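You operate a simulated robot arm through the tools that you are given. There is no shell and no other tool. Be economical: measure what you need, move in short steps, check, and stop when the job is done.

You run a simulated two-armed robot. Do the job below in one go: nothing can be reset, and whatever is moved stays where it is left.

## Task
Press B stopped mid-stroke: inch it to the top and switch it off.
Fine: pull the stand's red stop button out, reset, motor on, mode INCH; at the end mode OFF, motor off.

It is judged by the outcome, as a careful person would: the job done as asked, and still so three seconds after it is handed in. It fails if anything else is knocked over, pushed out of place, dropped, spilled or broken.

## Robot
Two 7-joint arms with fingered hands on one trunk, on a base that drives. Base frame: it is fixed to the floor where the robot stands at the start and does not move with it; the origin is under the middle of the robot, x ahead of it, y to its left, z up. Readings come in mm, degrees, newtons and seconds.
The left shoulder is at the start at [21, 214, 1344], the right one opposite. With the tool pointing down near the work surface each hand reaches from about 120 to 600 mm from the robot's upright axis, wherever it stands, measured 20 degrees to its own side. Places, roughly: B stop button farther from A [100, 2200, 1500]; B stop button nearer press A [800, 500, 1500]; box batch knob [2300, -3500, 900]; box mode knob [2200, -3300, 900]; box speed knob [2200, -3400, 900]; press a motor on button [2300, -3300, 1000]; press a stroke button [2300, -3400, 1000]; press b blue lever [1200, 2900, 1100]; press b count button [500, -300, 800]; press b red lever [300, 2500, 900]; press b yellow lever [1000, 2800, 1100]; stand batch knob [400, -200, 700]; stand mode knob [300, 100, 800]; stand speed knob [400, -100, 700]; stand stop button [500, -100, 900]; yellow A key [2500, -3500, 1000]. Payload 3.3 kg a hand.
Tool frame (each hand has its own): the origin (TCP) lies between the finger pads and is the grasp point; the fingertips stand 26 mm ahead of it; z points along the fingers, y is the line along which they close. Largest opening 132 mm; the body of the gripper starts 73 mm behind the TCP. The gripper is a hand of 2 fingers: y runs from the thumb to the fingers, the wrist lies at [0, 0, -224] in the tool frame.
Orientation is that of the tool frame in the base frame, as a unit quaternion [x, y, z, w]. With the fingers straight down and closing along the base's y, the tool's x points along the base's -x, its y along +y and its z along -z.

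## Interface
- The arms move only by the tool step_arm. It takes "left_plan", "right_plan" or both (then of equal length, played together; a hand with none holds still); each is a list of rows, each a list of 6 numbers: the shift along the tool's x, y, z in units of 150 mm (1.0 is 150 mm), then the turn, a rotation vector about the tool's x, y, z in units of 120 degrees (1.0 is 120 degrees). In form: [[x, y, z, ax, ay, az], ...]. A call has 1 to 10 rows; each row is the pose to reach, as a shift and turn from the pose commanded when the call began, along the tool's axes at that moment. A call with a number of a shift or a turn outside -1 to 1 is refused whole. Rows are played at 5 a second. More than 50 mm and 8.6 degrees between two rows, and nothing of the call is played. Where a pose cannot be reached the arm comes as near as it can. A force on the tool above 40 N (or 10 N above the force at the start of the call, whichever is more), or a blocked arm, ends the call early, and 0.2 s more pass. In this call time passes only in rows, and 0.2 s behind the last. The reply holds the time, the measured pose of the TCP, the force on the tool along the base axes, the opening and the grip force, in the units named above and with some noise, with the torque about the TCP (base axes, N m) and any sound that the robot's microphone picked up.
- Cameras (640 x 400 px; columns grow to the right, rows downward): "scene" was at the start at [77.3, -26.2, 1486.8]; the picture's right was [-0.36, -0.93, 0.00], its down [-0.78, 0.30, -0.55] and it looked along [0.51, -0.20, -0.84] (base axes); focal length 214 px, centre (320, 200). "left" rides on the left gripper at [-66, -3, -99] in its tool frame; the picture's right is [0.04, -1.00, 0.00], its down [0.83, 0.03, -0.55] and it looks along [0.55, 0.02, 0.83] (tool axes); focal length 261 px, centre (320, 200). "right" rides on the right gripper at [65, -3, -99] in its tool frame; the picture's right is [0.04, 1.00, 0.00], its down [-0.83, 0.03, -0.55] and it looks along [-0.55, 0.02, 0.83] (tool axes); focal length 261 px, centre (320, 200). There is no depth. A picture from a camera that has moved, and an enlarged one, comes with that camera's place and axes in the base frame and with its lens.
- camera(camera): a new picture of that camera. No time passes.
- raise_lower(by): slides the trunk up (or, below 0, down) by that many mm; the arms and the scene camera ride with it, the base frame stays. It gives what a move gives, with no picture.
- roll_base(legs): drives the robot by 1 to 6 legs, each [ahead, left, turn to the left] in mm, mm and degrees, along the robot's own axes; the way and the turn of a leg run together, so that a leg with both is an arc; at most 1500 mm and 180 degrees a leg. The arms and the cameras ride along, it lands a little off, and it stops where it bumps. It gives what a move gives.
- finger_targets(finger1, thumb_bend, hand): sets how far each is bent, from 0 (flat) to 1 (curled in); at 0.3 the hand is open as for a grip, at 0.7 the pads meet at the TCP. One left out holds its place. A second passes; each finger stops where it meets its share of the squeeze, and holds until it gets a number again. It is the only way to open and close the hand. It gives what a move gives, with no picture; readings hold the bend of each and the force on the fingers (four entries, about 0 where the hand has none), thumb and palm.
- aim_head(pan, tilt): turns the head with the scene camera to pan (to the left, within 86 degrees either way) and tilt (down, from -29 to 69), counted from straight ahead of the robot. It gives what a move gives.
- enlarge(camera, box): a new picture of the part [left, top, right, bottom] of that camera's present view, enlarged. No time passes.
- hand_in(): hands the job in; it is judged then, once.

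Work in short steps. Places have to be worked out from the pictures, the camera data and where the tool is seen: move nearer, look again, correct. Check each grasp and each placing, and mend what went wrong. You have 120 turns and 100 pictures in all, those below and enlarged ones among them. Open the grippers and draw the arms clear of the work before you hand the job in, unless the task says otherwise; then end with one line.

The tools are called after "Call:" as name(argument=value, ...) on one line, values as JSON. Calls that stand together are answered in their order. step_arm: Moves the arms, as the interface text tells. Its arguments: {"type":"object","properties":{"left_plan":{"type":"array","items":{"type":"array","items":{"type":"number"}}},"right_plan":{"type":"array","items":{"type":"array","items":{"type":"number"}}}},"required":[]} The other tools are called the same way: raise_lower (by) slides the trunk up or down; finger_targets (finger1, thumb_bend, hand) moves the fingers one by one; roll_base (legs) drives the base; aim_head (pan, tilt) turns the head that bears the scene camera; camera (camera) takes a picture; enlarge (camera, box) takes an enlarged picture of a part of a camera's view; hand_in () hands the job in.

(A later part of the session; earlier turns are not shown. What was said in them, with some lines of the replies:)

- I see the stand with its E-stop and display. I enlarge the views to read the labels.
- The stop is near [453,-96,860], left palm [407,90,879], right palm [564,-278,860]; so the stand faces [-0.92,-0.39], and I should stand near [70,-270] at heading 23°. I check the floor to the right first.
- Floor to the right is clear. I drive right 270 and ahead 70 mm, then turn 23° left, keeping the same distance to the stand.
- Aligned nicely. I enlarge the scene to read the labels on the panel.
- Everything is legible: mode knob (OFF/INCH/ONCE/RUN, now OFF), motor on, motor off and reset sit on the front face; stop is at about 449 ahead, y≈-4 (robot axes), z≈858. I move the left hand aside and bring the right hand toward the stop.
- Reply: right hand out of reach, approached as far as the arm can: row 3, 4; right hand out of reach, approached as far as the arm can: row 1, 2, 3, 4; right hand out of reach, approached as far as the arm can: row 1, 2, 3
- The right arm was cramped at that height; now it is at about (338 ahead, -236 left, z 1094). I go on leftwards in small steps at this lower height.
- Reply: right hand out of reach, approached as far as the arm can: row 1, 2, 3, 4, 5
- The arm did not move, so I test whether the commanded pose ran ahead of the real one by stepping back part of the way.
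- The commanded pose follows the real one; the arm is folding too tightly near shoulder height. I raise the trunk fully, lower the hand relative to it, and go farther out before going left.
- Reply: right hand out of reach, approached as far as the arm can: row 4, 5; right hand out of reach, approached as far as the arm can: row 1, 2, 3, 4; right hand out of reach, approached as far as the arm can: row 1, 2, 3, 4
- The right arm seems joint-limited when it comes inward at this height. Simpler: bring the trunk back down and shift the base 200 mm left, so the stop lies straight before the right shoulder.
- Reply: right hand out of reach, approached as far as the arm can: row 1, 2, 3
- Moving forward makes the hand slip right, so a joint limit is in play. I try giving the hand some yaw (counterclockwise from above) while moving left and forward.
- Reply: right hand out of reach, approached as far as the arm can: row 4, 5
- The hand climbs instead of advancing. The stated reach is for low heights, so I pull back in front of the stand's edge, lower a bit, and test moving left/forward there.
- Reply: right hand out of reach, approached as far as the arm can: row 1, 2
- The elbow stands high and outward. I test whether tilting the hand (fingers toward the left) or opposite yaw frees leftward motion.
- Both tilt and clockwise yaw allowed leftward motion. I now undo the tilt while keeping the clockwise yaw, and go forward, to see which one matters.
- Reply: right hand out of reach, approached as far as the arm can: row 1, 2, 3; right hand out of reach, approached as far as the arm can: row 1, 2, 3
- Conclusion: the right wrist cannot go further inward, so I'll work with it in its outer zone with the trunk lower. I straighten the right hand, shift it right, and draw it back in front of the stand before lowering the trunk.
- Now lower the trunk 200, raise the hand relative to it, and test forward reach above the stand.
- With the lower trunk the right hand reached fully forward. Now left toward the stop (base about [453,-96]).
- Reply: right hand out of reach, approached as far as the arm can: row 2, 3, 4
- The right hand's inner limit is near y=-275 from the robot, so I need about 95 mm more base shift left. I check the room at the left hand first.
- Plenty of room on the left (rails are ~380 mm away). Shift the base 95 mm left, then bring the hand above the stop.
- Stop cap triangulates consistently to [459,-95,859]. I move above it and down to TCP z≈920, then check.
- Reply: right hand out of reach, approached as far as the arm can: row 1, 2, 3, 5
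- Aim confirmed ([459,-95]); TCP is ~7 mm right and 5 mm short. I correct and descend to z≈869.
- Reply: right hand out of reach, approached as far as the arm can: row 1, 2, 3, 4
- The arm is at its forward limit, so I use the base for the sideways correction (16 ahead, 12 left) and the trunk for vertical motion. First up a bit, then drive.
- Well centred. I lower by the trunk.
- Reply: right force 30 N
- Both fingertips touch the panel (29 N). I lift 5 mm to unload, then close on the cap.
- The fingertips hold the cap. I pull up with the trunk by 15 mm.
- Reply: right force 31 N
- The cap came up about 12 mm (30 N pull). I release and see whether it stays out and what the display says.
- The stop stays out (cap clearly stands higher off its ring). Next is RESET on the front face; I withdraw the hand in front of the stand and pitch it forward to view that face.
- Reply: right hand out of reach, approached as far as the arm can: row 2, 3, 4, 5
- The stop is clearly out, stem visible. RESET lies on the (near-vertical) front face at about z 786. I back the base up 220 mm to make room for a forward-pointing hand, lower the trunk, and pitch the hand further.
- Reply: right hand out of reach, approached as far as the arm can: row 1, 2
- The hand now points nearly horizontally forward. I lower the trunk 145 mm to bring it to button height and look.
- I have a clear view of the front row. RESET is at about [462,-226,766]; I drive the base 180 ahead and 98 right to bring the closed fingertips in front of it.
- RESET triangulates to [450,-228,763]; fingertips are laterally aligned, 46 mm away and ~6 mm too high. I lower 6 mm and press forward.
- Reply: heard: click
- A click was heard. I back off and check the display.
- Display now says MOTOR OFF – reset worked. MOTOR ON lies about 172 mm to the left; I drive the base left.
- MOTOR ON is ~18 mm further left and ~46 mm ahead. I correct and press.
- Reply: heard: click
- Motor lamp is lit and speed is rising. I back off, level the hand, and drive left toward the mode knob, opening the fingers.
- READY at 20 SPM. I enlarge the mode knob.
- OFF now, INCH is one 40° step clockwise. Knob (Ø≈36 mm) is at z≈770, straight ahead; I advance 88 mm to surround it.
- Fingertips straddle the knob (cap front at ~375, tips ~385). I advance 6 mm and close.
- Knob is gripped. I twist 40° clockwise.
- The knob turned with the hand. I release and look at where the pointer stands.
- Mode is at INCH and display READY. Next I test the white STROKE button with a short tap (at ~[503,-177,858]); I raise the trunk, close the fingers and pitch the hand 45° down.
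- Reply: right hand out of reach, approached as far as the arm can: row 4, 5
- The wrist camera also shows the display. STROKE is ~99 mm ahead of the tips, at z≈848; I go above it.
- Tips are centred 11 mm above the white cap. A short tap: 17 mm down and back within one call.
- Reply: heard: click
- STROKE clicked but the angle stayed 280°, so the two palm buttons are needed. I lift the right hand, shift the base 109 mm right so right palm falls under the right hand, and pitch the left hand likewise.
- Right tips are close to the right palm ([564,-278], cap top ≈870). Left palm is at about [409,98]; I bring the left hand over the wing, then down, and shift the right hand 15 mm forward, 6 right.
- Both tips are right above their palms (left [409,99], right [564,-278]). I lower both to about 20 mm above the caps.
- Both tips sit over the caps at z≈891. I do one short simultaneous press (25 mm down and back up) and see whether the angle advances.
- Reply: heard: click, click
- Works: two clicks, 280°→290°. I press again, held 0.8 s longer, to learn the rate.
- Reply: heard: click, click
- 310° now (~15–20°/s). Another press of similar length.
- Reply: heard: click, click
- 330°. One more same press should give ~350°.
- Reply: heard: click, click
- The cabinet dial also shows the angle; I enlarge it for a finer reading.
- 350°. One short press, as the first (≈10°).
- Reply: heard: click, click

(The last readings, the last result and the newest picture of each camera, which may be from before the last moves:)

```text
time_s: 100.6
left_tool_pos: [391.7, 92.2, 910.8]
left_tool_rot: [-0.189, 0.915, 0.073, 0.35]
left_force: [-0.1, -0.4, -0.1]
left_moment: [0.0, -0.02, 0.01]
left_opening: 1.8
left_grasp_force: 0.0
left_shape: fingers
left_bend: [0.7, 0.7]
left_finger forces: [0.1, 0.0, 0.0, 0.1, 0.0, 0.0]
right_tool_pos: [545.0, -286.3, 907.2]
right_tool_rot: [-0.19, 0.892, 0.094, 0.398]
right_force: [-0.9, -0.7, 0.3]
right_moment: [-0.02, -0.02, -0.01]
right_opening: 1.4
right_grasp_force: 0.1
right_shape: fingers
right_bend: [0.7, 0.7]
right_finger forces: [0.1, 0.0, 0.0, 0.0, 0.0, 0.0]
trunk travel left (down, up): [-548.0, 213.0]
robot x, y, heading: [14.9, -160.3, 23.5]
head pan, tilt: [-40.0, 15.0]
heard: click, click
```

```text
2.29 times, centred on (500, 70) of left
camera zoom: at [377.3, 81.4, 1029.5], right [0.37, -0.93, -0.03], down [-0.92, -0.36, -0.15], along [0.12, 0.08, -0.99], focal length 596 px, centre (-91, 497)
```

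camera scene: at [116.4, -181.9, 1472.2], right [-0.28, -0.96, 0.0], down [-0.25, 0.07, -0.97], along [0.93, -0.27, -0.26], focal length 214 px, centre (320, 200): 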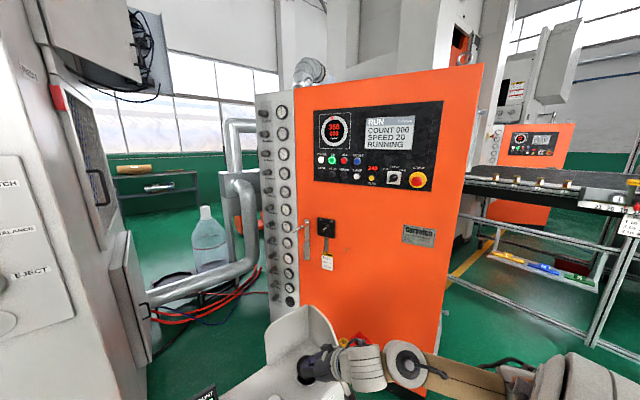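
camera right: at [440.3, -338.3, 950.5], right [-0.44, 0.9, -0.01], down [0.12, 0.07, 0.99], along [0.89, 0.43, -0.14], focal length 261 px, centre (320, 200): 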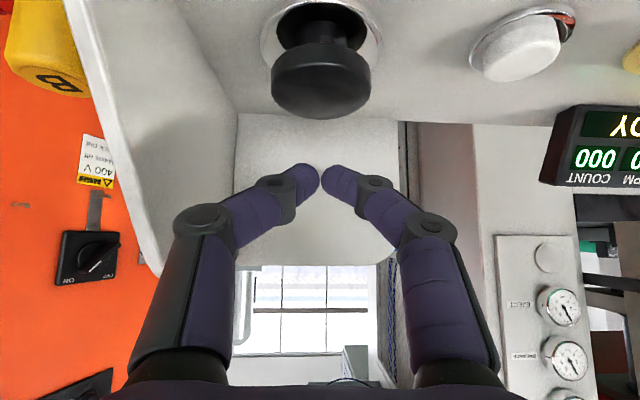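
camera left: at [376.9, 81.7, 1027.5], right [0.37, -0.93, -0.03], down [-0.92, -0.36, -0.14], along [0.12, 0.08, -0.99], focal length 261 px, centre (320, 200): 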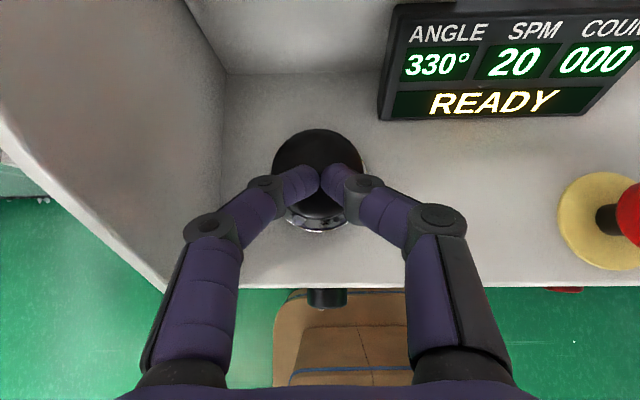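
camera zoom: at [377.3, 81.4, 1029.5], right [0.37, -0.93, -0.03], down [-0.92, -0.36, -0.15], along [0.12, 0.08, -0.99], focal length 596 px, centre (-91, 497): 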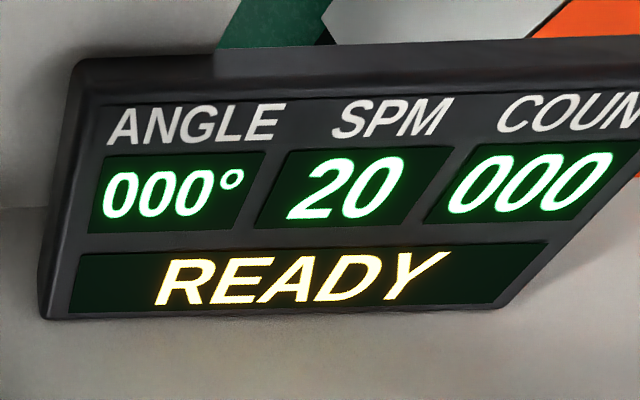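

The press is at the top (000° on both displays). Next: mode OFF. I lift both hands clear and back up.

Call:
raise_lower(by=130)

Call:
roll_base(legs=[[-200, 0, 0]])

Call:
step_arm(right_plan=[[0.15, 0, -0.17, 0, 0, 0], [0.3, 0, -0.34, 0, 0, 0], [0.445, 0, -0.5, 0, 0, 0]])

Call:
step_arm(right_plan=[[0, 0, 0, 0, -0.07, 0], [0, 0, 0, 0, -0.14, 0], [0, 0, 0, 0, -0.21, 0], [0, 0, 0, 0, -0.28, 0], [0, 0, 0, 0, -0.35, 0]])

Call:
aim_head(pan=-15, tilt=42)

Call:
camera(camera="scene")

```text
time_s: 102.2
left_tool_pos: [394.7, 90.8, 1042.2]
left_tool_rot: [-0.189, 0.914, 0.072, 0.351]
left_force: [-0.5, 0.5, -0.3]
left_moment: [-0.02, 0.01, -0.01]
left_opening: 1.4
left_grasp_force: 0.1
left_shape: fingers
left_bend: [0.7, 0.7]
left_finger forces: [0.1, 0.0, 0.0, 0.0, 0.0, 0.0]
right_tool_pos: [546.2, -285.9, 1037.4]
right_tool_rot: [-0.189, 0.892, 0.094, 0.399]
right_force: [0.7, -0.3, 0.1]
right_moment: [0.01, 0.01, -0.01]
right_opening: 1.4
right_grasp_force: 0.0
right_shape: fingers
right_bend: [0.7, 0.7]
right_finger forces: [0.1, 0.1, 0.0, 0.0, 0.0, 0.0]
trunk travel left (down, up): [-678.0, 83.0]
robot x, y, heading: [11.6, -158.8, 23.3]
head pan, tilt: [-40.0, 15.0]
```

```text
time_s: 103.8
left_tool_pos: [205.8, 11.8, 1042.5]
left_tool_rot: [-0.192, 0.913, 0.074, 0.352]
left_force: [0.0, -1.0, -0.6]
left_moment: [-0.02, -0.02, -0.01]
left_opening: 1.7
left_grasp_force: 0.2
left_shape: fingers
left_bend: [0.7, 0.7]
left_finger forces: [0.1, 0.0, 0.0, 0.1, 0.0, 0.1]
right_tool_pos: [360.0, -364.7, 1037.9]
right_tool_rot: [-0.191, 0.892, 0.095, 0.399]
right_force: [-0.3, -0.2, 0.0]
right_moment: [0.01, -0.02, 0.0]
right_opening: 1.5
right_grasp_force: 0.0
right_shape: fingers
right_bend: [0.7, 0.7]
right_finger forces: [0.0, 0.1, 0.0, 0.1, 0.0, 0.0]
trunk travel left (down, up): [-678.0, 83.0]
robot x, y, heading: [-174.9, -244.0, 23.6]
head pan, tilt: [-40.0, 15.0]
```

```text
time_s: 104.6
left_tool_pos: [206.3, 11.7, 1042.5]
left_tool_rot: [-0.192, 0.914, 0.074, 0.35]
left_force: [-0.3, -0.6, 0.2]
left_moment: [-0.02, 0.0, 0.0]
left_opening: 1.8
left_grasp_force: 0.0
left_shape: fingers
left_bend: [0.7, 0.7]
left_finger forces: [0.0, 0.0, 0.1, 0.1, 0.0, 0.0]
right_tool_pos: [271.3, -407.0, 1038.2]
right_tool_rot: [-0.191, 0.891, 0.094, 0.4]
right_force: [-0.8, -0.6, 0.4]
right_moment: [-0.01, 0.01, 0.0]
right_opening: 1.3
right_grasp_force: 0.0
right_shape: fingers
right_bend: [0.7, 0.7]
right_finger forces: [0.1, 0.0, 0.0, 0.1, 0.0, 0.0]
trunk travel left (down, up): [-678.0, 83.0]
robot x, y, heading: [-171.5, -241.0, 23.7]
head pan, tilt: [-40.0, 15.0]
```

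```text
time_s: 105.8
left_tool_pos: [208.1, 13.1, 1041.3]
left_tool_rot: [-0.191, 0.914, 0.073, 0.352]
left_force: [-1.4, -0.7, 0.5]
left_moment: [0.02, 0.02, 0.01]
left_opening: 1.8
left_grasp_force: 0.1
left_shape: fingers
left_bend: [0.7, 0.7]
left_finger forces: [0.0, 0.0, 0.1, 0.0, 0.0, 0.0]
right_tool_pos: [271.0, -405.4, 1037.8]
right_tool_rot: [-0.145, 0.689, 0.156, 0.692]
right_force: [0.9, 1.1, 0.0]
right_moment: [0.01, -0.02, -0.02]
right_opening: 1.4
right_grasp_force: 0.0
right_shape: fingers
right_bend: [0.7, 0.7]
right_finger forces: [0.0, 0.0, 0.0, 0.0, 0.1, 0.0]
trunk travel left (down, up): [-678.0, 83.0]
robot x, y, heading: [-170.9, -241.0, 23.7]
head pan, tilt: [-40.0, 15.0]
```

```text
time_s: 106.7
left_tool_pos: [208.1, 13.0, 1041.1]
left_tool_rot: [-0.191, 0.914, 0.074, 0.351]
left_force: [-0.7, 0.5, -0.1]
left_moment: [-0.01, -0.01, -0.02]
left_opening: 1.5
left_grasp_force: 0.1
left_shape: fingers
left_bend: [0.7, 0.7]
left_finger forces: [0.0, 0.0, 0.1, 0.0, 0.0, 0.1]
right_tool_pos: [269.9, -404.3, 1036.6]
right_tool_rot: [-0.145, 0.69, 0.157, 0.692]
right_force: [-0.8, -1.1, 0.1]
right_moment: [-0.04, 0.0, -0.01]
right_opening: 1.3
right_grasp_force: 0.0
right_shape: fingers
right_bend: [0.7, 0.7]
right_finger forces: [0.0, 0.0, 0.0, 0.0, 0.0, 0.1]
trunk travel left (down, up): [-678.0, 83.0]
robot x, y, heading: [-170.9, -235.7, 23.7]
head pan, tilt: [-15.0, 42.0]
```

```text
36 pictures are left
camera scene: at [-78.0, -224.5, 1559.9], right [0.15, -0.99, 0.0], down [-0.66, -0.1, -0.74], along [0.74, 0.11, -0.67], focal length 214 px, centre (320, 200)
```

scene: 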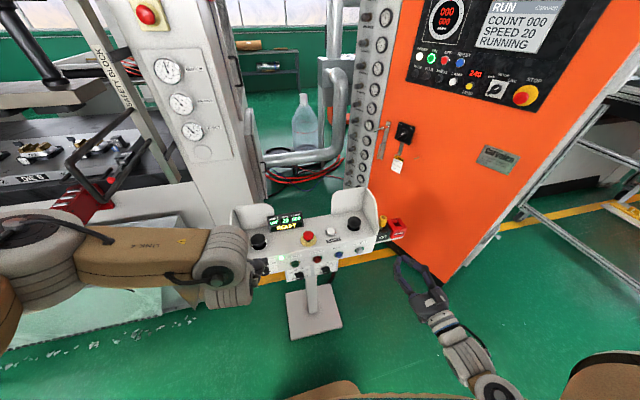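

I raise the left hand out of the way, drive 406 mm left, then lower the trunk so the right hand faces the mode knob again.

Call:
step_arm(left_plan=[[-0.18, 0, -0.2, 0, 0, 0], [-0.36, 0, -0.4, 0, 0, 0], [-0.535, 0, -0.594, 0, 0, 0]])

Call:
roll_base(legs=[[0, 406, 0]])

Call:
raise_lower(by=-267)

Call:
finger_targets(hand="right", finger1=0.47, thumb_bend=0.47)

Call:
camera(camera="right")

```text
time_s: 107.5
left_tool_pos: [209.7, 12.5, 1161.5]
left_tool_rot: [-0.192, 0.914, 0.074, 0.35]
left_force: [-0.1, 0.7, 0.0]
left_moment: [-0.01, -0.01, -0.04]
left_opening: 1.6
left_grasp_force: 0.0
left_shape: fingers
left_bend: [0.7, 0.7]
left_finger forces: [0.0, 0.0, 0.0, 0.0, 0.1, 0.1]
right_tool_pos: [270.6, -404.9, 1037.5]
right_tool_rot: [-0.145, 0.689, 0.159, 0.692]
right_force: [1.2, -0.6, 0.1]
right_moment: [0.02, -0.01, 0.0]
right_opening: 1.4
right_grasp_force: 0.1
right_shape: fingers
right_bend: [0.7, 0.7]
right_finger forces: [0.0, 0.1, 0.0, 0.1, 0.1, 0.1]
trunk travel left (down, up): [-678.0, 83.0]
robot x, y, heading: [-165.7, -238.2, 23.7]
head pan, tilt: [-15.0, 42.0]
```

```text
time_s: 110.0
left_tool_pos: [45.4, 387.6, 1162.2]
left_tool_rot: [-0.192, 0.914, 0.074, 0.35]
left_force: [-0.2, 0.0, -0.2]
left_moment: [0.01, 0.0, -0.02]
left_opening: 1.7
left_grasp_force: 0.0
left_shape: fingers
left_bend: [0.7, 0.7]
left_finger forces: [0.0, 0.0, 0.1, 0.0, 0.1, 0.0]
right_tool_pos: [107.7, -32.1, 1036.9]
right_tool_rot: [-0.145, 0.69, 0.156, 0.692]
right_force: [-0.4, -0.7, 0.0]
right_moment: [0.02, -0.02, 0.0]
right_opening: 1.4
right_grasp_force: 0.0
right_shape: fingers
right_bend: [0.7, 0.7]
right_finger forces: [0.1, 0.0, 0.1, 0.1, 0.0, 0.0]
trunk travel left (down, up): [-678.0, 83.0]
robot x, y, heading: [-333.4, 132.7, 23.6]
head pan, tilt: [-15.0, 42.0]
```

```text
time_s: 112.8
left_tool_pos: [45.4, 386.8, 894.1]
left_tool_rot: [-0.193, 0.914, 0.074, 0.35]
left_force: [-0.1, -0.6, 0.5]
left_moment: [-0.01, -0.02, 0.02]
left_opening: 1.3
left_grasp_force: 0.1
left_shape: fingers
left_bend: [0.7, 0.7]
left_finger forces: [0.1, 0.1, 0.0, 0.0, 0.0, 0.1]
right_tool_pos: [107.7, -32.0, 771.5]
right_tool_rot: [-0.143, 0.689, 0.159, 0.692]
right_force: [-0.2, 0.1, 0.0]
right_moment: [-0.02, 0.01, -0.02]
right_opening: 1.7
right_grasp_force: 0.0
right_shape: fingers
right_bend: [0.7, 0.7]
right_finger forces: [0.0, 0.1, 0.0, 0.0, 0.0, 0.0]
trunk travel left (down, up): [-411.0, 350.0]
robot x, y, heading: [-333.2, 131.7, 24.1]
head pan, tilt: [-15.0, 42.0]
```

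```text
time_s: 113.8
left_tool_pos: [45.9, 386.7, 894.4]
left_tool_rot: [-0.192, 0.914, 0.074, 0.351]
left_force: [0.1, 0.4, -0.1]
left_moment: [0.0, -0.02, 0.01]
left_opening: 1.4
left_grasp_force: 0.0
left_shape: fingers
left_bend: [0.7, 0.7]
left_finger forces: [0.1, 0.0, 0.1, 0.0, 0.0, 0.0]
right_tool_pos: [107.7, -32.2, 769.6]
right_tool_rot: [-0.144, 0.69, 0.158, 0.692]
right_force: [0.2, -1.0, -0.3]
right_moment: [-0.01, 0.01, -0.01]
right_opening: 76.1
right_grasp_force: 0.1
right_shape: fingers
right_bend: [0.47, 0.47]
right_finger forces: [0.1, 0.0, 0.1, 0.0, 0.0, 0.1]
trunk travel left (down, up): [-411.0, 350.0]
robot x, y, heading: [-332.9, 131.6, 23.8]
head pan, tilt: [-15.0, 42.0]
```

```text
35 pictures are left
camera right: at [19.0, -75.0, 703.3], right [-0.42, 0.91, -0.02], down [-0.52, -0.22, 0.83], along [0.75, 0.36, 0.56], focal length 261 px, centre (320, 200)
```

right: 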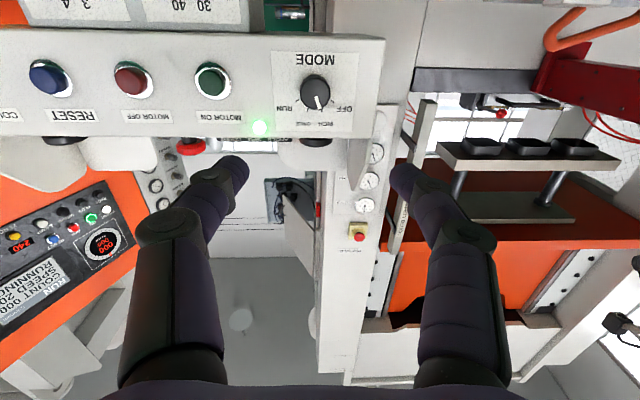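

Aligned with the knob; grip pose is 219 mm ahead. Base 130 ahead, then check.

Call:
roll_base(legs=[[130, 0, 0]])

Call:
enlarge(camera="right", box=[220, 40, 420, 200])

```text
time_s: 115.0
left_tool_pos: [164.0, 440.1, 893.5]
left_tool_rot: [-0.193, 0.914, 0.074, 0.35]
left_force: [1.1, 0.2, 0.2]
left_moment: [0.0, -0.01, -0.01]
left_opening: 1.8
left_grasp_force: 0.1
left_shape: fingers
left_bend: [0.7, 0.7]
left_finger forces: [0.0, 0.0, 0.2, 0.0, 0.0, 0.0]
right_tool_pos: [226.5, 21.9, 770.1]
right_tool_rot: [-0.146, 0.69, 0.158, 0.691]
right_force: [0.0, -0.3, 0.2]
right_moment: [-0.02, -0.03, 0.0]
right_opening: 76.2
right_grasp_force: 0.0
right_shape: fingers
right_bend: [0.47, 0.47]
right_finger forces: [0.0, 0.0, 0.0, 0.0, 0.0, 0.1]
trunk travel left (down, up): [-411.0, 350.0]
robot x, y, heading: [-218.4, 184.4, 23.8]
head pan, tilt: [-15.0, 42.0]
```

```text
2.50 times, centred on (320, 120) of right
camera zoom: at [138.4, -22.1, 703.1], right [-0.42, 0.91, -0.02], down [-0.51, -0.22, 0.83], along [0.75, 0.36, 0.56], focal length 652 px, centre (320, 400)
```

zoom: 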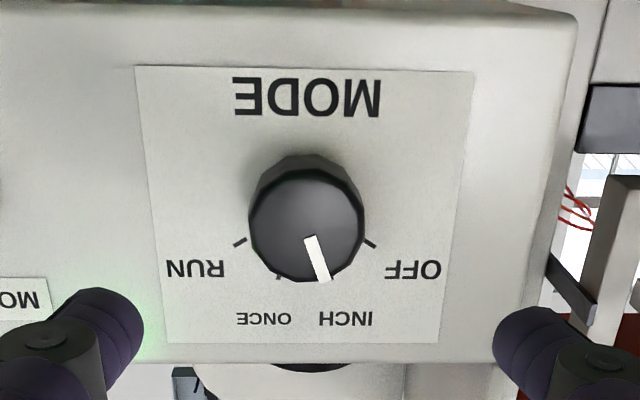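

Knob still on INCH. I advance 88 mm with a 5 mm correction to the right, and grip.

Call:
step_arm(right_plan=[[0.005, -0.033, 0.15, 0, 0, 0], [0.005, -0.033, 0.3, 0, 0, 0], [0.005, -0.033, 0.42, 0, 0, 0], [0.005, -0.033, 0.52, 0, 0, 0], [0.005, -0.033, 0.587, 0, 0, 0]])

Call:
camera(camera="right")

Call:
finger_targets(hand="right", finger1=0.7, thumb_bend=0.7)

```text
time_s: 116.2
left_tool_pos: [164.3, 439.4, 894.1]
left_tool_rot: [-0.192, 0.914, 0.074, 0.35]
left_force: [-0.3, 0.5, 0.9]
left_moment: [0.03, -0.02, -0.02]
left_opening: 1.4
left_grasp_force: 0.1
left_shape: fingers
left_bend: [0.7, 0.7]
left_finger forces: [0.0, 0.0, 0.1, 0.0, 0.1, 0.0]
right_tool_pos: [309.0, 53.1, 770.7]
right_tool_rot: [-0.145, 0.69, 0.158, 0.692]
right_force: [0.4, 0.4, -0.5]
right_moment: [0.01, 0.02, 0.0]
right_opening: 76.1
right_grasp_force: 0.2
right_shape: fingers
right_bend: [0.47, 0.47]
right_finger forces: [0.1, 0.1, 0.0, 0.1, 0.0, 0.1]
trunk travel left (down, up): [-411.0, 350.0]
robot x, y, heading: [-216.6, 185.5, 23.9]
head pan, tilt: [-15.0, 42.0]
```

```text
33 pictures are left
camera right: at [220.6, 9.8, 702.8], right [-0.42, 0.91, -0.02], down [-0.51, -0.22, 0.83], along [0.75, 0.36, 0.56], focal length 261 px, centre (320, 200)
```

right: 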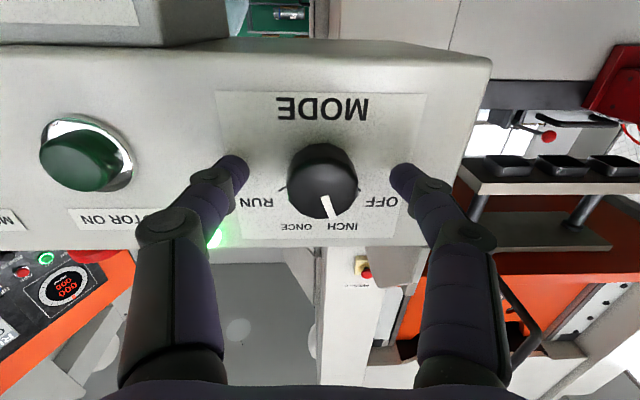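

```text
time_s: 117.2
left_tool_pos: [164.3, 438.8, 894.4]
left_tool_rot: [-0.193, 0.913, 0.074, 0.351]
left_force: [1.0, -0.6, 0.2]
left_moment: [-0.02, 0.02, 0.03]
left_opening: 1.6
left_grasp_force: 0.0
left_shape: fingers
left_bend: [0.7, 0.7]
left_finger forces: [0.0, 0.1, 0.0, 0.0, 0.0, 0.0]
right_tool_pos: [310.2, 53.3, 770.2]
right_tool_rot: [-0.144, 0.69, 0.158, 0.692]
right_force: [4.8, -1.4, 0.3]
right_moment: [-0.01, 0.02, -0.02]
right_opening: 32.5
right_grasp_force: 9.7
right_shape: fingers
right_bend: [0.59, 0.65]
right_finger forces: [8.5, 0.0, 0.1, 0.0, 10.8, 0.0]
trunk travel left (down, up): [-411.0, 350.0]
robot x, y, heading: [-215.8, 185.5, 23.9]
head pan, tilt: [-15.0, 42.0]
```

Gripped as before; I twist 40° counterclockwise to OFF, release, withdraw, and check.

Call:
step_arm(right_plan=[[0, 0, 0, 0, 0, -0.067], [0, 0, 0, 0, 0, -0.134], [0, 0, 0, 0, 0, -0.2], [0, 0, 0, 0, 0, -0.267], [0, 0, 0, 0, 0, -0.333]])

Call:
finger_targets(hand="right", finger1=0.47, thumb_bend=0.47)

Call:
step_arm(right_plan=[[0, 0, -0.2, 0, 0, 0], [0, 0, -0.4, 0, 0, 0.067], [0, 0, -0.5, 0, 0, 0.134], [0, 0, -0.5, 0, 0, 0.2], [0, 0, -0.5, 0, 0, 0.267], [0, 0, -0.5, 0, 0, 0.333]])

Call:
enlarge(camera="right", box=[220, 40, 420, 200])

Call:
enlarge(camera="scene", box=[280, 80, 520, 260])

```text
time_s: 118.4
left_tool_pos: [164.7, 439.4, 894.9]
left_tool_rot: [-0.193, 0.913, 0.075, 0.351]
left_force: [-0.5, 0.1, -0.3]
left_moment: [-0.02, -0.01, 0.03]
left_opening: 2.0
left_grasp_force: 0.2
left_shape: fingers
left_bend: [0.7, 0.7]
left_finger forces: [0.1, 0.0, 0.0, 0.0, 0.1, 0.0]
right_tool_pos: [309.4, 52.1, 770.0]
right_tool_rot: [-0.372, 0.598, -0.09, 0.704]
right_force: [7.3, -5.8, 3.9]
right_moment: [0.06, -0.05, -0.15]
right_opening: 32.8
right_grasp_force: 10.1
right_shape: fingers
right_bend: [0.61, 0.64]
right_finger forces: [5.9, 0.1, 0.0, 0.0, 14.4, 0.0]
trunk travel left (down, up): [-411.0, 350.0]
robot x, y, heading: [-217.8, 186.7, 23.7]
head pan, tilt: [-15.0, 42.0]
```

```text
time_s: 119.4
left_tool_pos: [163.8, 439.6, 893.3]
left_tool_rot: [-0.192, 0.914, 0.074, 0.35]
left_force: [0.3, -0.4, 1.4]
left_moment: [0.03, 0.0, 0.02]
left_opening: 1.7
left_grasp_force: 0.0
left_shape: fingers
left_bend: [0.7, 0.7]
left_finger forces: [0.0, 0.1, 0.0, 0.0, 0.1, 0.0]
right_tool_pos: [309.1, 54.5, 769.4]
right_tool_rot: [-0.373, 0.598, -0.088, 0.704]
right_force: [0.0, 0.3, -0.1]
right_moment: [0.03, 0.0, -0.02]
right_opening: 76.0
right_grasp_force: 0.1
right_shape: fingers
right_bend: [0.47, 0.47]
right_finger forces: [0.0, 0.1, 0.0, 0.1, 0.0, 0.0]
trunk travel left (down, up): [-411.0, 350.0]
robot x, y, heading: [-219.7, 182.9, 23.8]
head pan, tilt: [-15.0, 42.0]
```

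```text
time_s: 120.8
left_tool_pos: [163.0, 439.6, 893.7]
left_tool_rot: [-0.193, 0.914, 0.074, 0.35]
left_force: [0.0, -0.1, -0.1]
left_moment: [-0.04, 0.05, -0.01]
left_opening: 1.6
left_grasp_force: 0.1
left_shape: fingers
left_bend: [0.7, 0.7]
left_finger forces: [0.1, 0.0, 0.0, 0.0, 0.0, 0.0]
right_tool_pos: [240.3, 21.4, 770.0]
right_tool_rot: [-0.145, 0.69, 0.159, 0.691]
right_force: [-0.4, 0.0, -0.8]
right_moment: [0.0, 0.03, -0.02]
right_opening: 76.2
right_grasp_force: 0.0
right_shape: fingers
right_bend: [0.47, 0.47]
right_finger forces: [0.0, 0.1, 0.0, 0.0, 0.0, 0.0]
trunk travel left (down, up): [-411.0, 350.0]
robot x, y, heading: [-217.4, 186.6, 23.7]
head pan, tilt: [-15.0, 42.0]
```

```text
2.50 times, centred on (320, 120) of right
camera zoom: at [151.4, -21.1, 702.6], right [-0.42, 0.91, -0.02], down [-0.51, -0.22, 0.83], along [0.75, 0.36, 0.56], focal length 652 px, centre (320, 400)
```

zoom: 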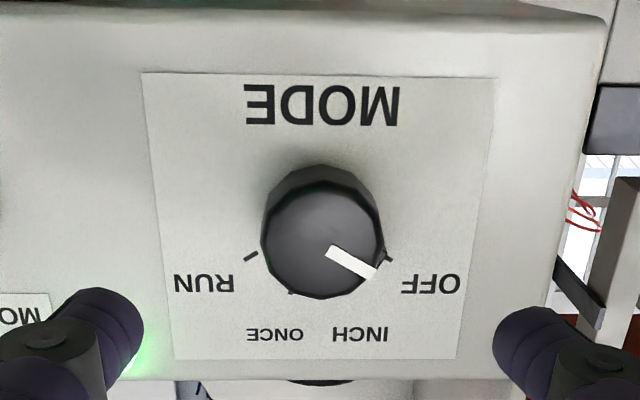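

```text
2.22 times, centred on (400, 170) of scene
camera zoom: at [-110.1, 207.0, 1292.3], right [0.15, -0.99, 0.0], down [-0.66, -0.1, -0.74], along [0.73, 0.11, -0.67], focal length 477 px, centre (142, 267)
```

zoom: 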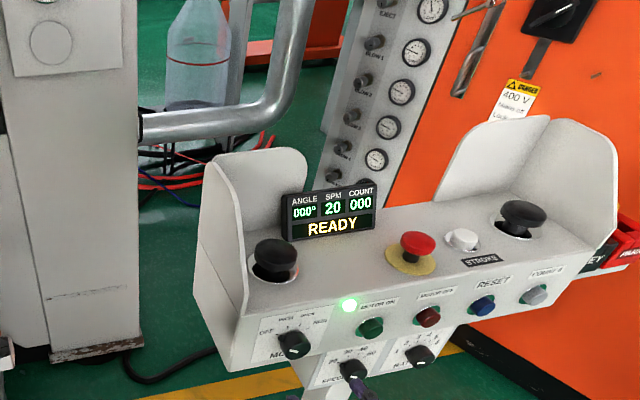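

Mode is OFF. Now MOTOR OFF, ~218 mm to the right; I close the fingers and drive there.

Call:
finger_targets(hand="right", finger1=0.7, thumb_bend=0.7)

Call:
roll_base(legs=[[0, -218, 0]])

Call:
camera(camera="right")

```text
time_s: 121.8
left_tool_pos: [163.7, 438.3, 894.8]
left_tool_rot: [-0.192, 0.914, 0.074, 0.35]
left_force: [0.0, -1.1, 0.2]
left_moment: [-0.02, 0.04, 0.03]
left_opening: 1.4
left_grasp_force: 0.1
left_shape: fingers
left_bend: [0.7, 0.7]
left_finger forces: [0.1, 0.0, 0.0, 0.0, 0.1, 0.0]
right_tool_pos: [240.7, 21.8, 769.3]
right_tool_rot: [-0.145, 0.689, 0.159, 0.692]
right_force: [-0.2, 0.4, -0.2]
right_moment: [0.01, -0.01, -0.01]
right_opening: 2.0
right_grasp_force: 0.1
right_shape: fingers
right_bend: [0.7, 0.7]
right_finger forces: [0.1, 0.0, 0.1, 0.1, 0.1, 0.1]
trunk travel left (down, up): [-411.0, 350.0]
robot x, y, heading: [-216.0, 185.8, 23.9]
head pan, tilt: [-15.0, 42.0]
```

```text
time_s: 123.5
left_tool_pos: [252.4, 238.3, 894.0]
left_tool_rot: [-0.192, 0.914, 0.074, 0.351]
left_force: [0.3, 0.8, 0.5]
left_moment: [0.02, -0.01, -0.06]
left_opening: 1.7
left_grasp_force: 0.1
left_shape: fingers
left_bend: [0.7, 0.7]
left_finger forces: [0.1, 0.1, 0.0, 0.1, 0.1, 0.1]
right_tool_pos: [328.4, -179.4, 768.7]
right_tool_rot: [-0.144, 0.69, 0.157, 0.692]
right_force: [-0.1, -0.2, -0.2]
right_moment: [0.0, 0.03, 0.01]
right_opening: 2.0
right_grasp_force: 0.0
right_shape: fingers
right_bend: [0.7, 0.7]
right_finger forces: [0.0, 0.0, 0.1, 0.0, 0.0, 0.0]
trunk travel left (down, up): [-411.0, 350.0]
robot x, y, heading: [-125.5, -13.3, 23.7]
head pan, tilt: [-15.0, 42.0]
```

```text
30 pictures are left
camera right: at [239.9, -222.6, 702.4], right [-0.42, 0.91, -0.02], down [-0.52, -0.22, 0.83], along [0.75, 0.36, 0.56], focal length 261 px, centre (320, 200)
```

right: 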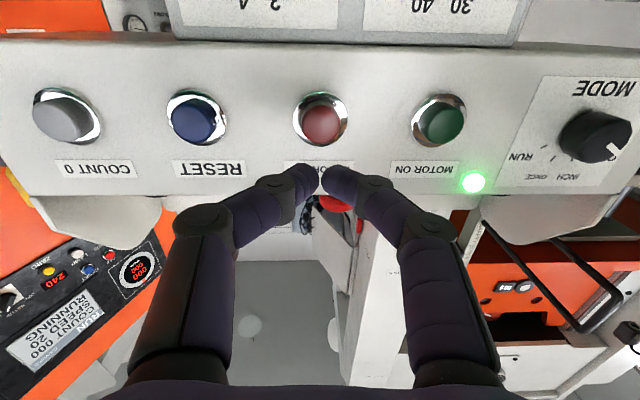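

Aligned laterally; MOTOR OFF cap at z≈761, 72 mm press distance. I lower 7 mm and press.

Call:
step_arm(right_plan=[[0.045, 0, 0.14, 0, 0, 0], [0.045, 0, 0.28, 0, 0, 0], [0.045, 0, 0.4, 0, 0, 0], [0.045, 0, 0.45, 0, 0, 0], [0.045, 0, 0.48, 0, 0, 0]])

Call:
enlarge(camera="scene", box=[240, 80, 480, 260])

```text
time_s: 124.7
left_tool_pos: [252.3, 238.8, 894.2]
left_tool_rot: [-0.192, 0.913, 0.074, 0.351]
left_force: [0.2, -0.3, 0.1]
left_moment: [0.03, 0.02, 0.02]
left_opening: 1.4
left_grasp_force: 0.1
left_shape: fingers
left_bend: [0.7, 0.7]
left_finger forces: [0.0, 0.0, 0.0, 0.0, 0.0, 0.1]
right_tool_pos: [394.4, -148.8, 762.8]
right_tool_rot: [-0.145, 0.69, 0.158, 0.692]
right_force: [-3.4, -2.8, -0.5]
right_moment: [0.01, -0.01, -0.08]
right_opening: 1.9
right_grasp_force: 1.1
right_shape: fingers
right_bend: [0.7, 0.7]
right_finger forces: [0.1, 0.0, 0.1, 0.0, 3.3, 0.0]
trunk travel left (down, up): [-411.0, 350.0]
robot x, y, heading: [-130.5, -17.3, 23.7]
head pan, tilt: [-15.0, 42.0]
heard: click
```

```text
2.22 times, centred on (360, 170) of scene
camera zoom: at [-21.9, 6.0, 1292.3], right [0.15, -0.99, 0.0], down [-0.66, -0.1, -0.74], along [0.73, 0.11, -0.67], focal length 477 px, centre (231, 267)
```

zoom: 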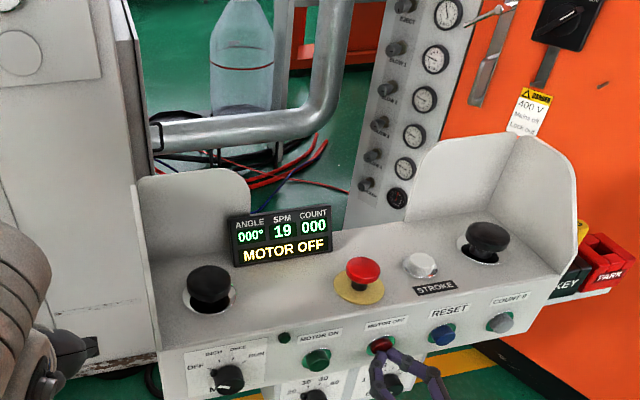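

Motor is off (lamp out, spinning down). I withdraw the hand, open the fingers, and back away from the stand.

Call:
step_arm(right_plan=[[0, 0, -0.2, 0, 0, 0], [0, 0, -0.45, 0, 0, 0], [0, 0, -0.7, 0, 0, 0]])

Call:
roll_base(legs=[[-250, 0, 0]])

Call:
finger_targets(hand="right", finger1=0.3, thumb_bend=0.3)

Call:
finger_targets(hand="left", finger1=0.3, thumb_bend=0.3)

Call:
camera(camera="right")

Call:
enlarge(camera="scene", box=[200, 60, 480, 260])

```text
time_s: 125.5
left_tool_pos: [251.9, 238.4, 893.7]
left_tool_rot: [-0.193, 0.913, 0.075, 0.351]
left_force: [-0.3, 0.5, -0.5]
left_moment: [0.02, -0.01, 0.0]
left_opening: 1.5
left_grasp_force: 0.0
left_shape: fingers
left_bend: [0.7, 0.7]
left_finger forces: [0.1, 0.0, 0.0, 0.0, 0.0, 0.0]
right_tool_pos: [299.9, -194.4, 761.2]
right_tool_rot: [-0.146, 0.689, 0.159, 0.692]
right_force: [0.0, 0.4, 0.3]
right_moment: [0.0, 0.01, -0.01]
right_opening: 2.1
right_grasp_force: 0.1
right_shape: fingers
right_bend: [0.7, 0.7]
right_finger forces: [0.1, 0.0, 0.0, 0.1, 0.0, 0.0]
trunk travel left (down, up): [-411.0, 350.0]
robot x, y, heading: [-128.4, -19.4, 24.0]
head pan, tilt: [-15.0, 42.0]
```

```text
time_s: 127.3
left_tool_pos: [26.4, 139.9, 894.2]
left_tool_rot: [-0.192, 0.913, 0.073, 0.351]
left_force: [-0.5, 0.3, -0.2]
left_moment: [0.01, -0.03, 0.0]
left_opening: 1.9
left_grasp_force: 0.1
left_shape: fingers
left_bend: [0.7, 0.7]
left_finger forces: [0.0, 0.0, 0.0, 0.0, 0.1, 0.1]
right_tool_pos: [75.1, -292.2, 761.9]
right_tool_rot: [-0.146, 0.689, 0.159, 0.692]
right_force: [-0.3, 0.0, -0.2]
right_moment: [0.0, 0.01, 0.03]
right_opening: 2.1
right_grasp_force: 0.1
right_shape: fingers
right_bend: [0.7, 0.7]
right_finger forces: [0.0, 0.1, 0.0, 0.0, 0.0, 0.0]
trunk travel left (down, up): [-411.0, 350.0]
robot x, y, heading: [-354.5, -115.9, 24.0]
head pan, tilt: [-15.0, 42.0]
```

```text
time_s: 128.3
left_tool_pos: [27.0, 138.5, 894.0]
left_tool_rot: [-0.193, 0.914, 0.074, 0.35]
left_force: [-0.8, -0.3, 0.6]
left_moment: [0.0, 0.0, 0.0]
left_opening: 1.7
left_grasp_force: 0.0
left_shape: fingers
left_bend: [0.7, 0.7]
left_finger forces: [0.0, 0.1, 0.0, 0.1, 0.1, 0.0]
right_tool_pos: [75.2, -292.4, 761.2]
right_tool_rot: [-0.145, 0.689, 0.159, 0.692]
right_force: [0.1, 0.1, -0.4]
right_moment: [0.01, -0.01, 0.01]
right_opening: 133.0
right_grasp_force: 0.0
right_shape: fingers
right_bend: [0.3, 0.3]
right_finger forces: [0.0, 0.0, 0.1, 0.1, 0.0, 0.0]
trunk travel left (down, up): [-411.0, 350.0]
robot x, y, heading: [-354.0, -113.7, 24.0]
head pan, tilt: [-15.0, 42.0]
```

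```text
time_s: 129.3
left_tool_pos: [27.2, 139.5, 893.9]
left_tool_rot: [-0.194, 0.913, 0.074, 0.351]
left_force: [0.4, 0.0, 0.5]
left_moment: [-0.01, -0.01, 0.01]
left_opening: 133.2
left_grasp_force: 0.0
left_shape: fingers
left_bend: [0.3, 0.3]
left_finger forces: [0.1, 0.0, 0.0, 0.0, 0.0, 0.0]
right_tool_pos: [75.4, -291.0, 762.4]
right_tool_rot: [-0.144, 0.69, 0.158, 0.692]
right_force: [-0.3, -0.9, -0.4]
right_moment: [-0.03, 0.0, 0.01]
right_opening: 133.0
right_grasp_force: 0.1
right_shape: fingers
right_bend: [0.3, 0.3]
right_finger forces: [0.0, 0.0, 0.0, 0.0, 0.0, 0.0]
trunk travel left (down, up): [-411.0, 350.0]
robot x, y, heading: [-351.2, -117.3, 23.8]
head pan, tilt: [-15.0, 42.0]
```

```text
28 pictures are left
camera right: at [-13.0, -335.2, 695.0], right [-0.42, 0.91, -0.02], down [-0.52, -0.22, 0.83], along [0.75, 0.36, 0.56], focal length 261 px, centre (320, 200)
```

right: 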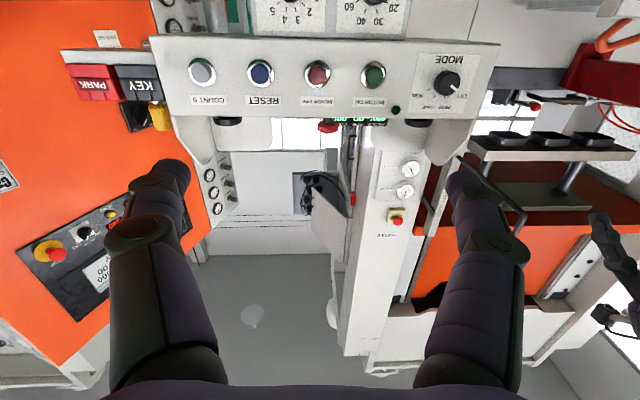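

```text
2.00 times, centred on (340, 160) of scene
camera zoom: at [-246.9, -92.9, 1292.3], right [0.15, -0.99, 0.0], down [-0.66, -0.1, -0.74], along [0.73, 0.11, -0.67], focal length 429 px, centre (280, 280)
```

zoom: 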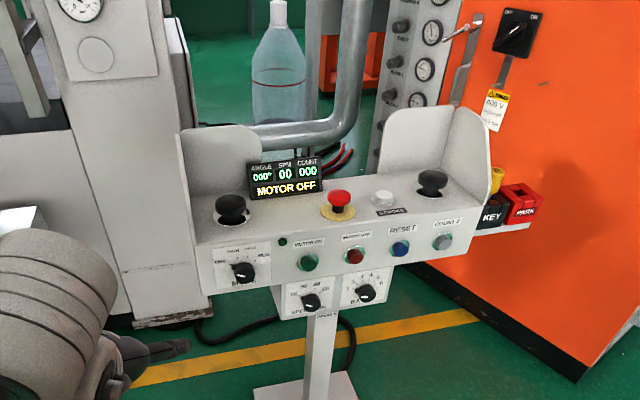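

All as asked: 000°, 0 SPM, MOTOR OFF, mode OFF, stop button out, hands clear and open. I hand in.

Call:
hand_in()

```text
The job is handed in.
```

Press B has been inched to the top (display reads 000°). The mode knob is at OFF, the motor is off, and the stand's stop button is still pulled out. One extra press: I tapped the white STROKE button once to test it; the angle didn't change, so I inched with the two palm buttons.
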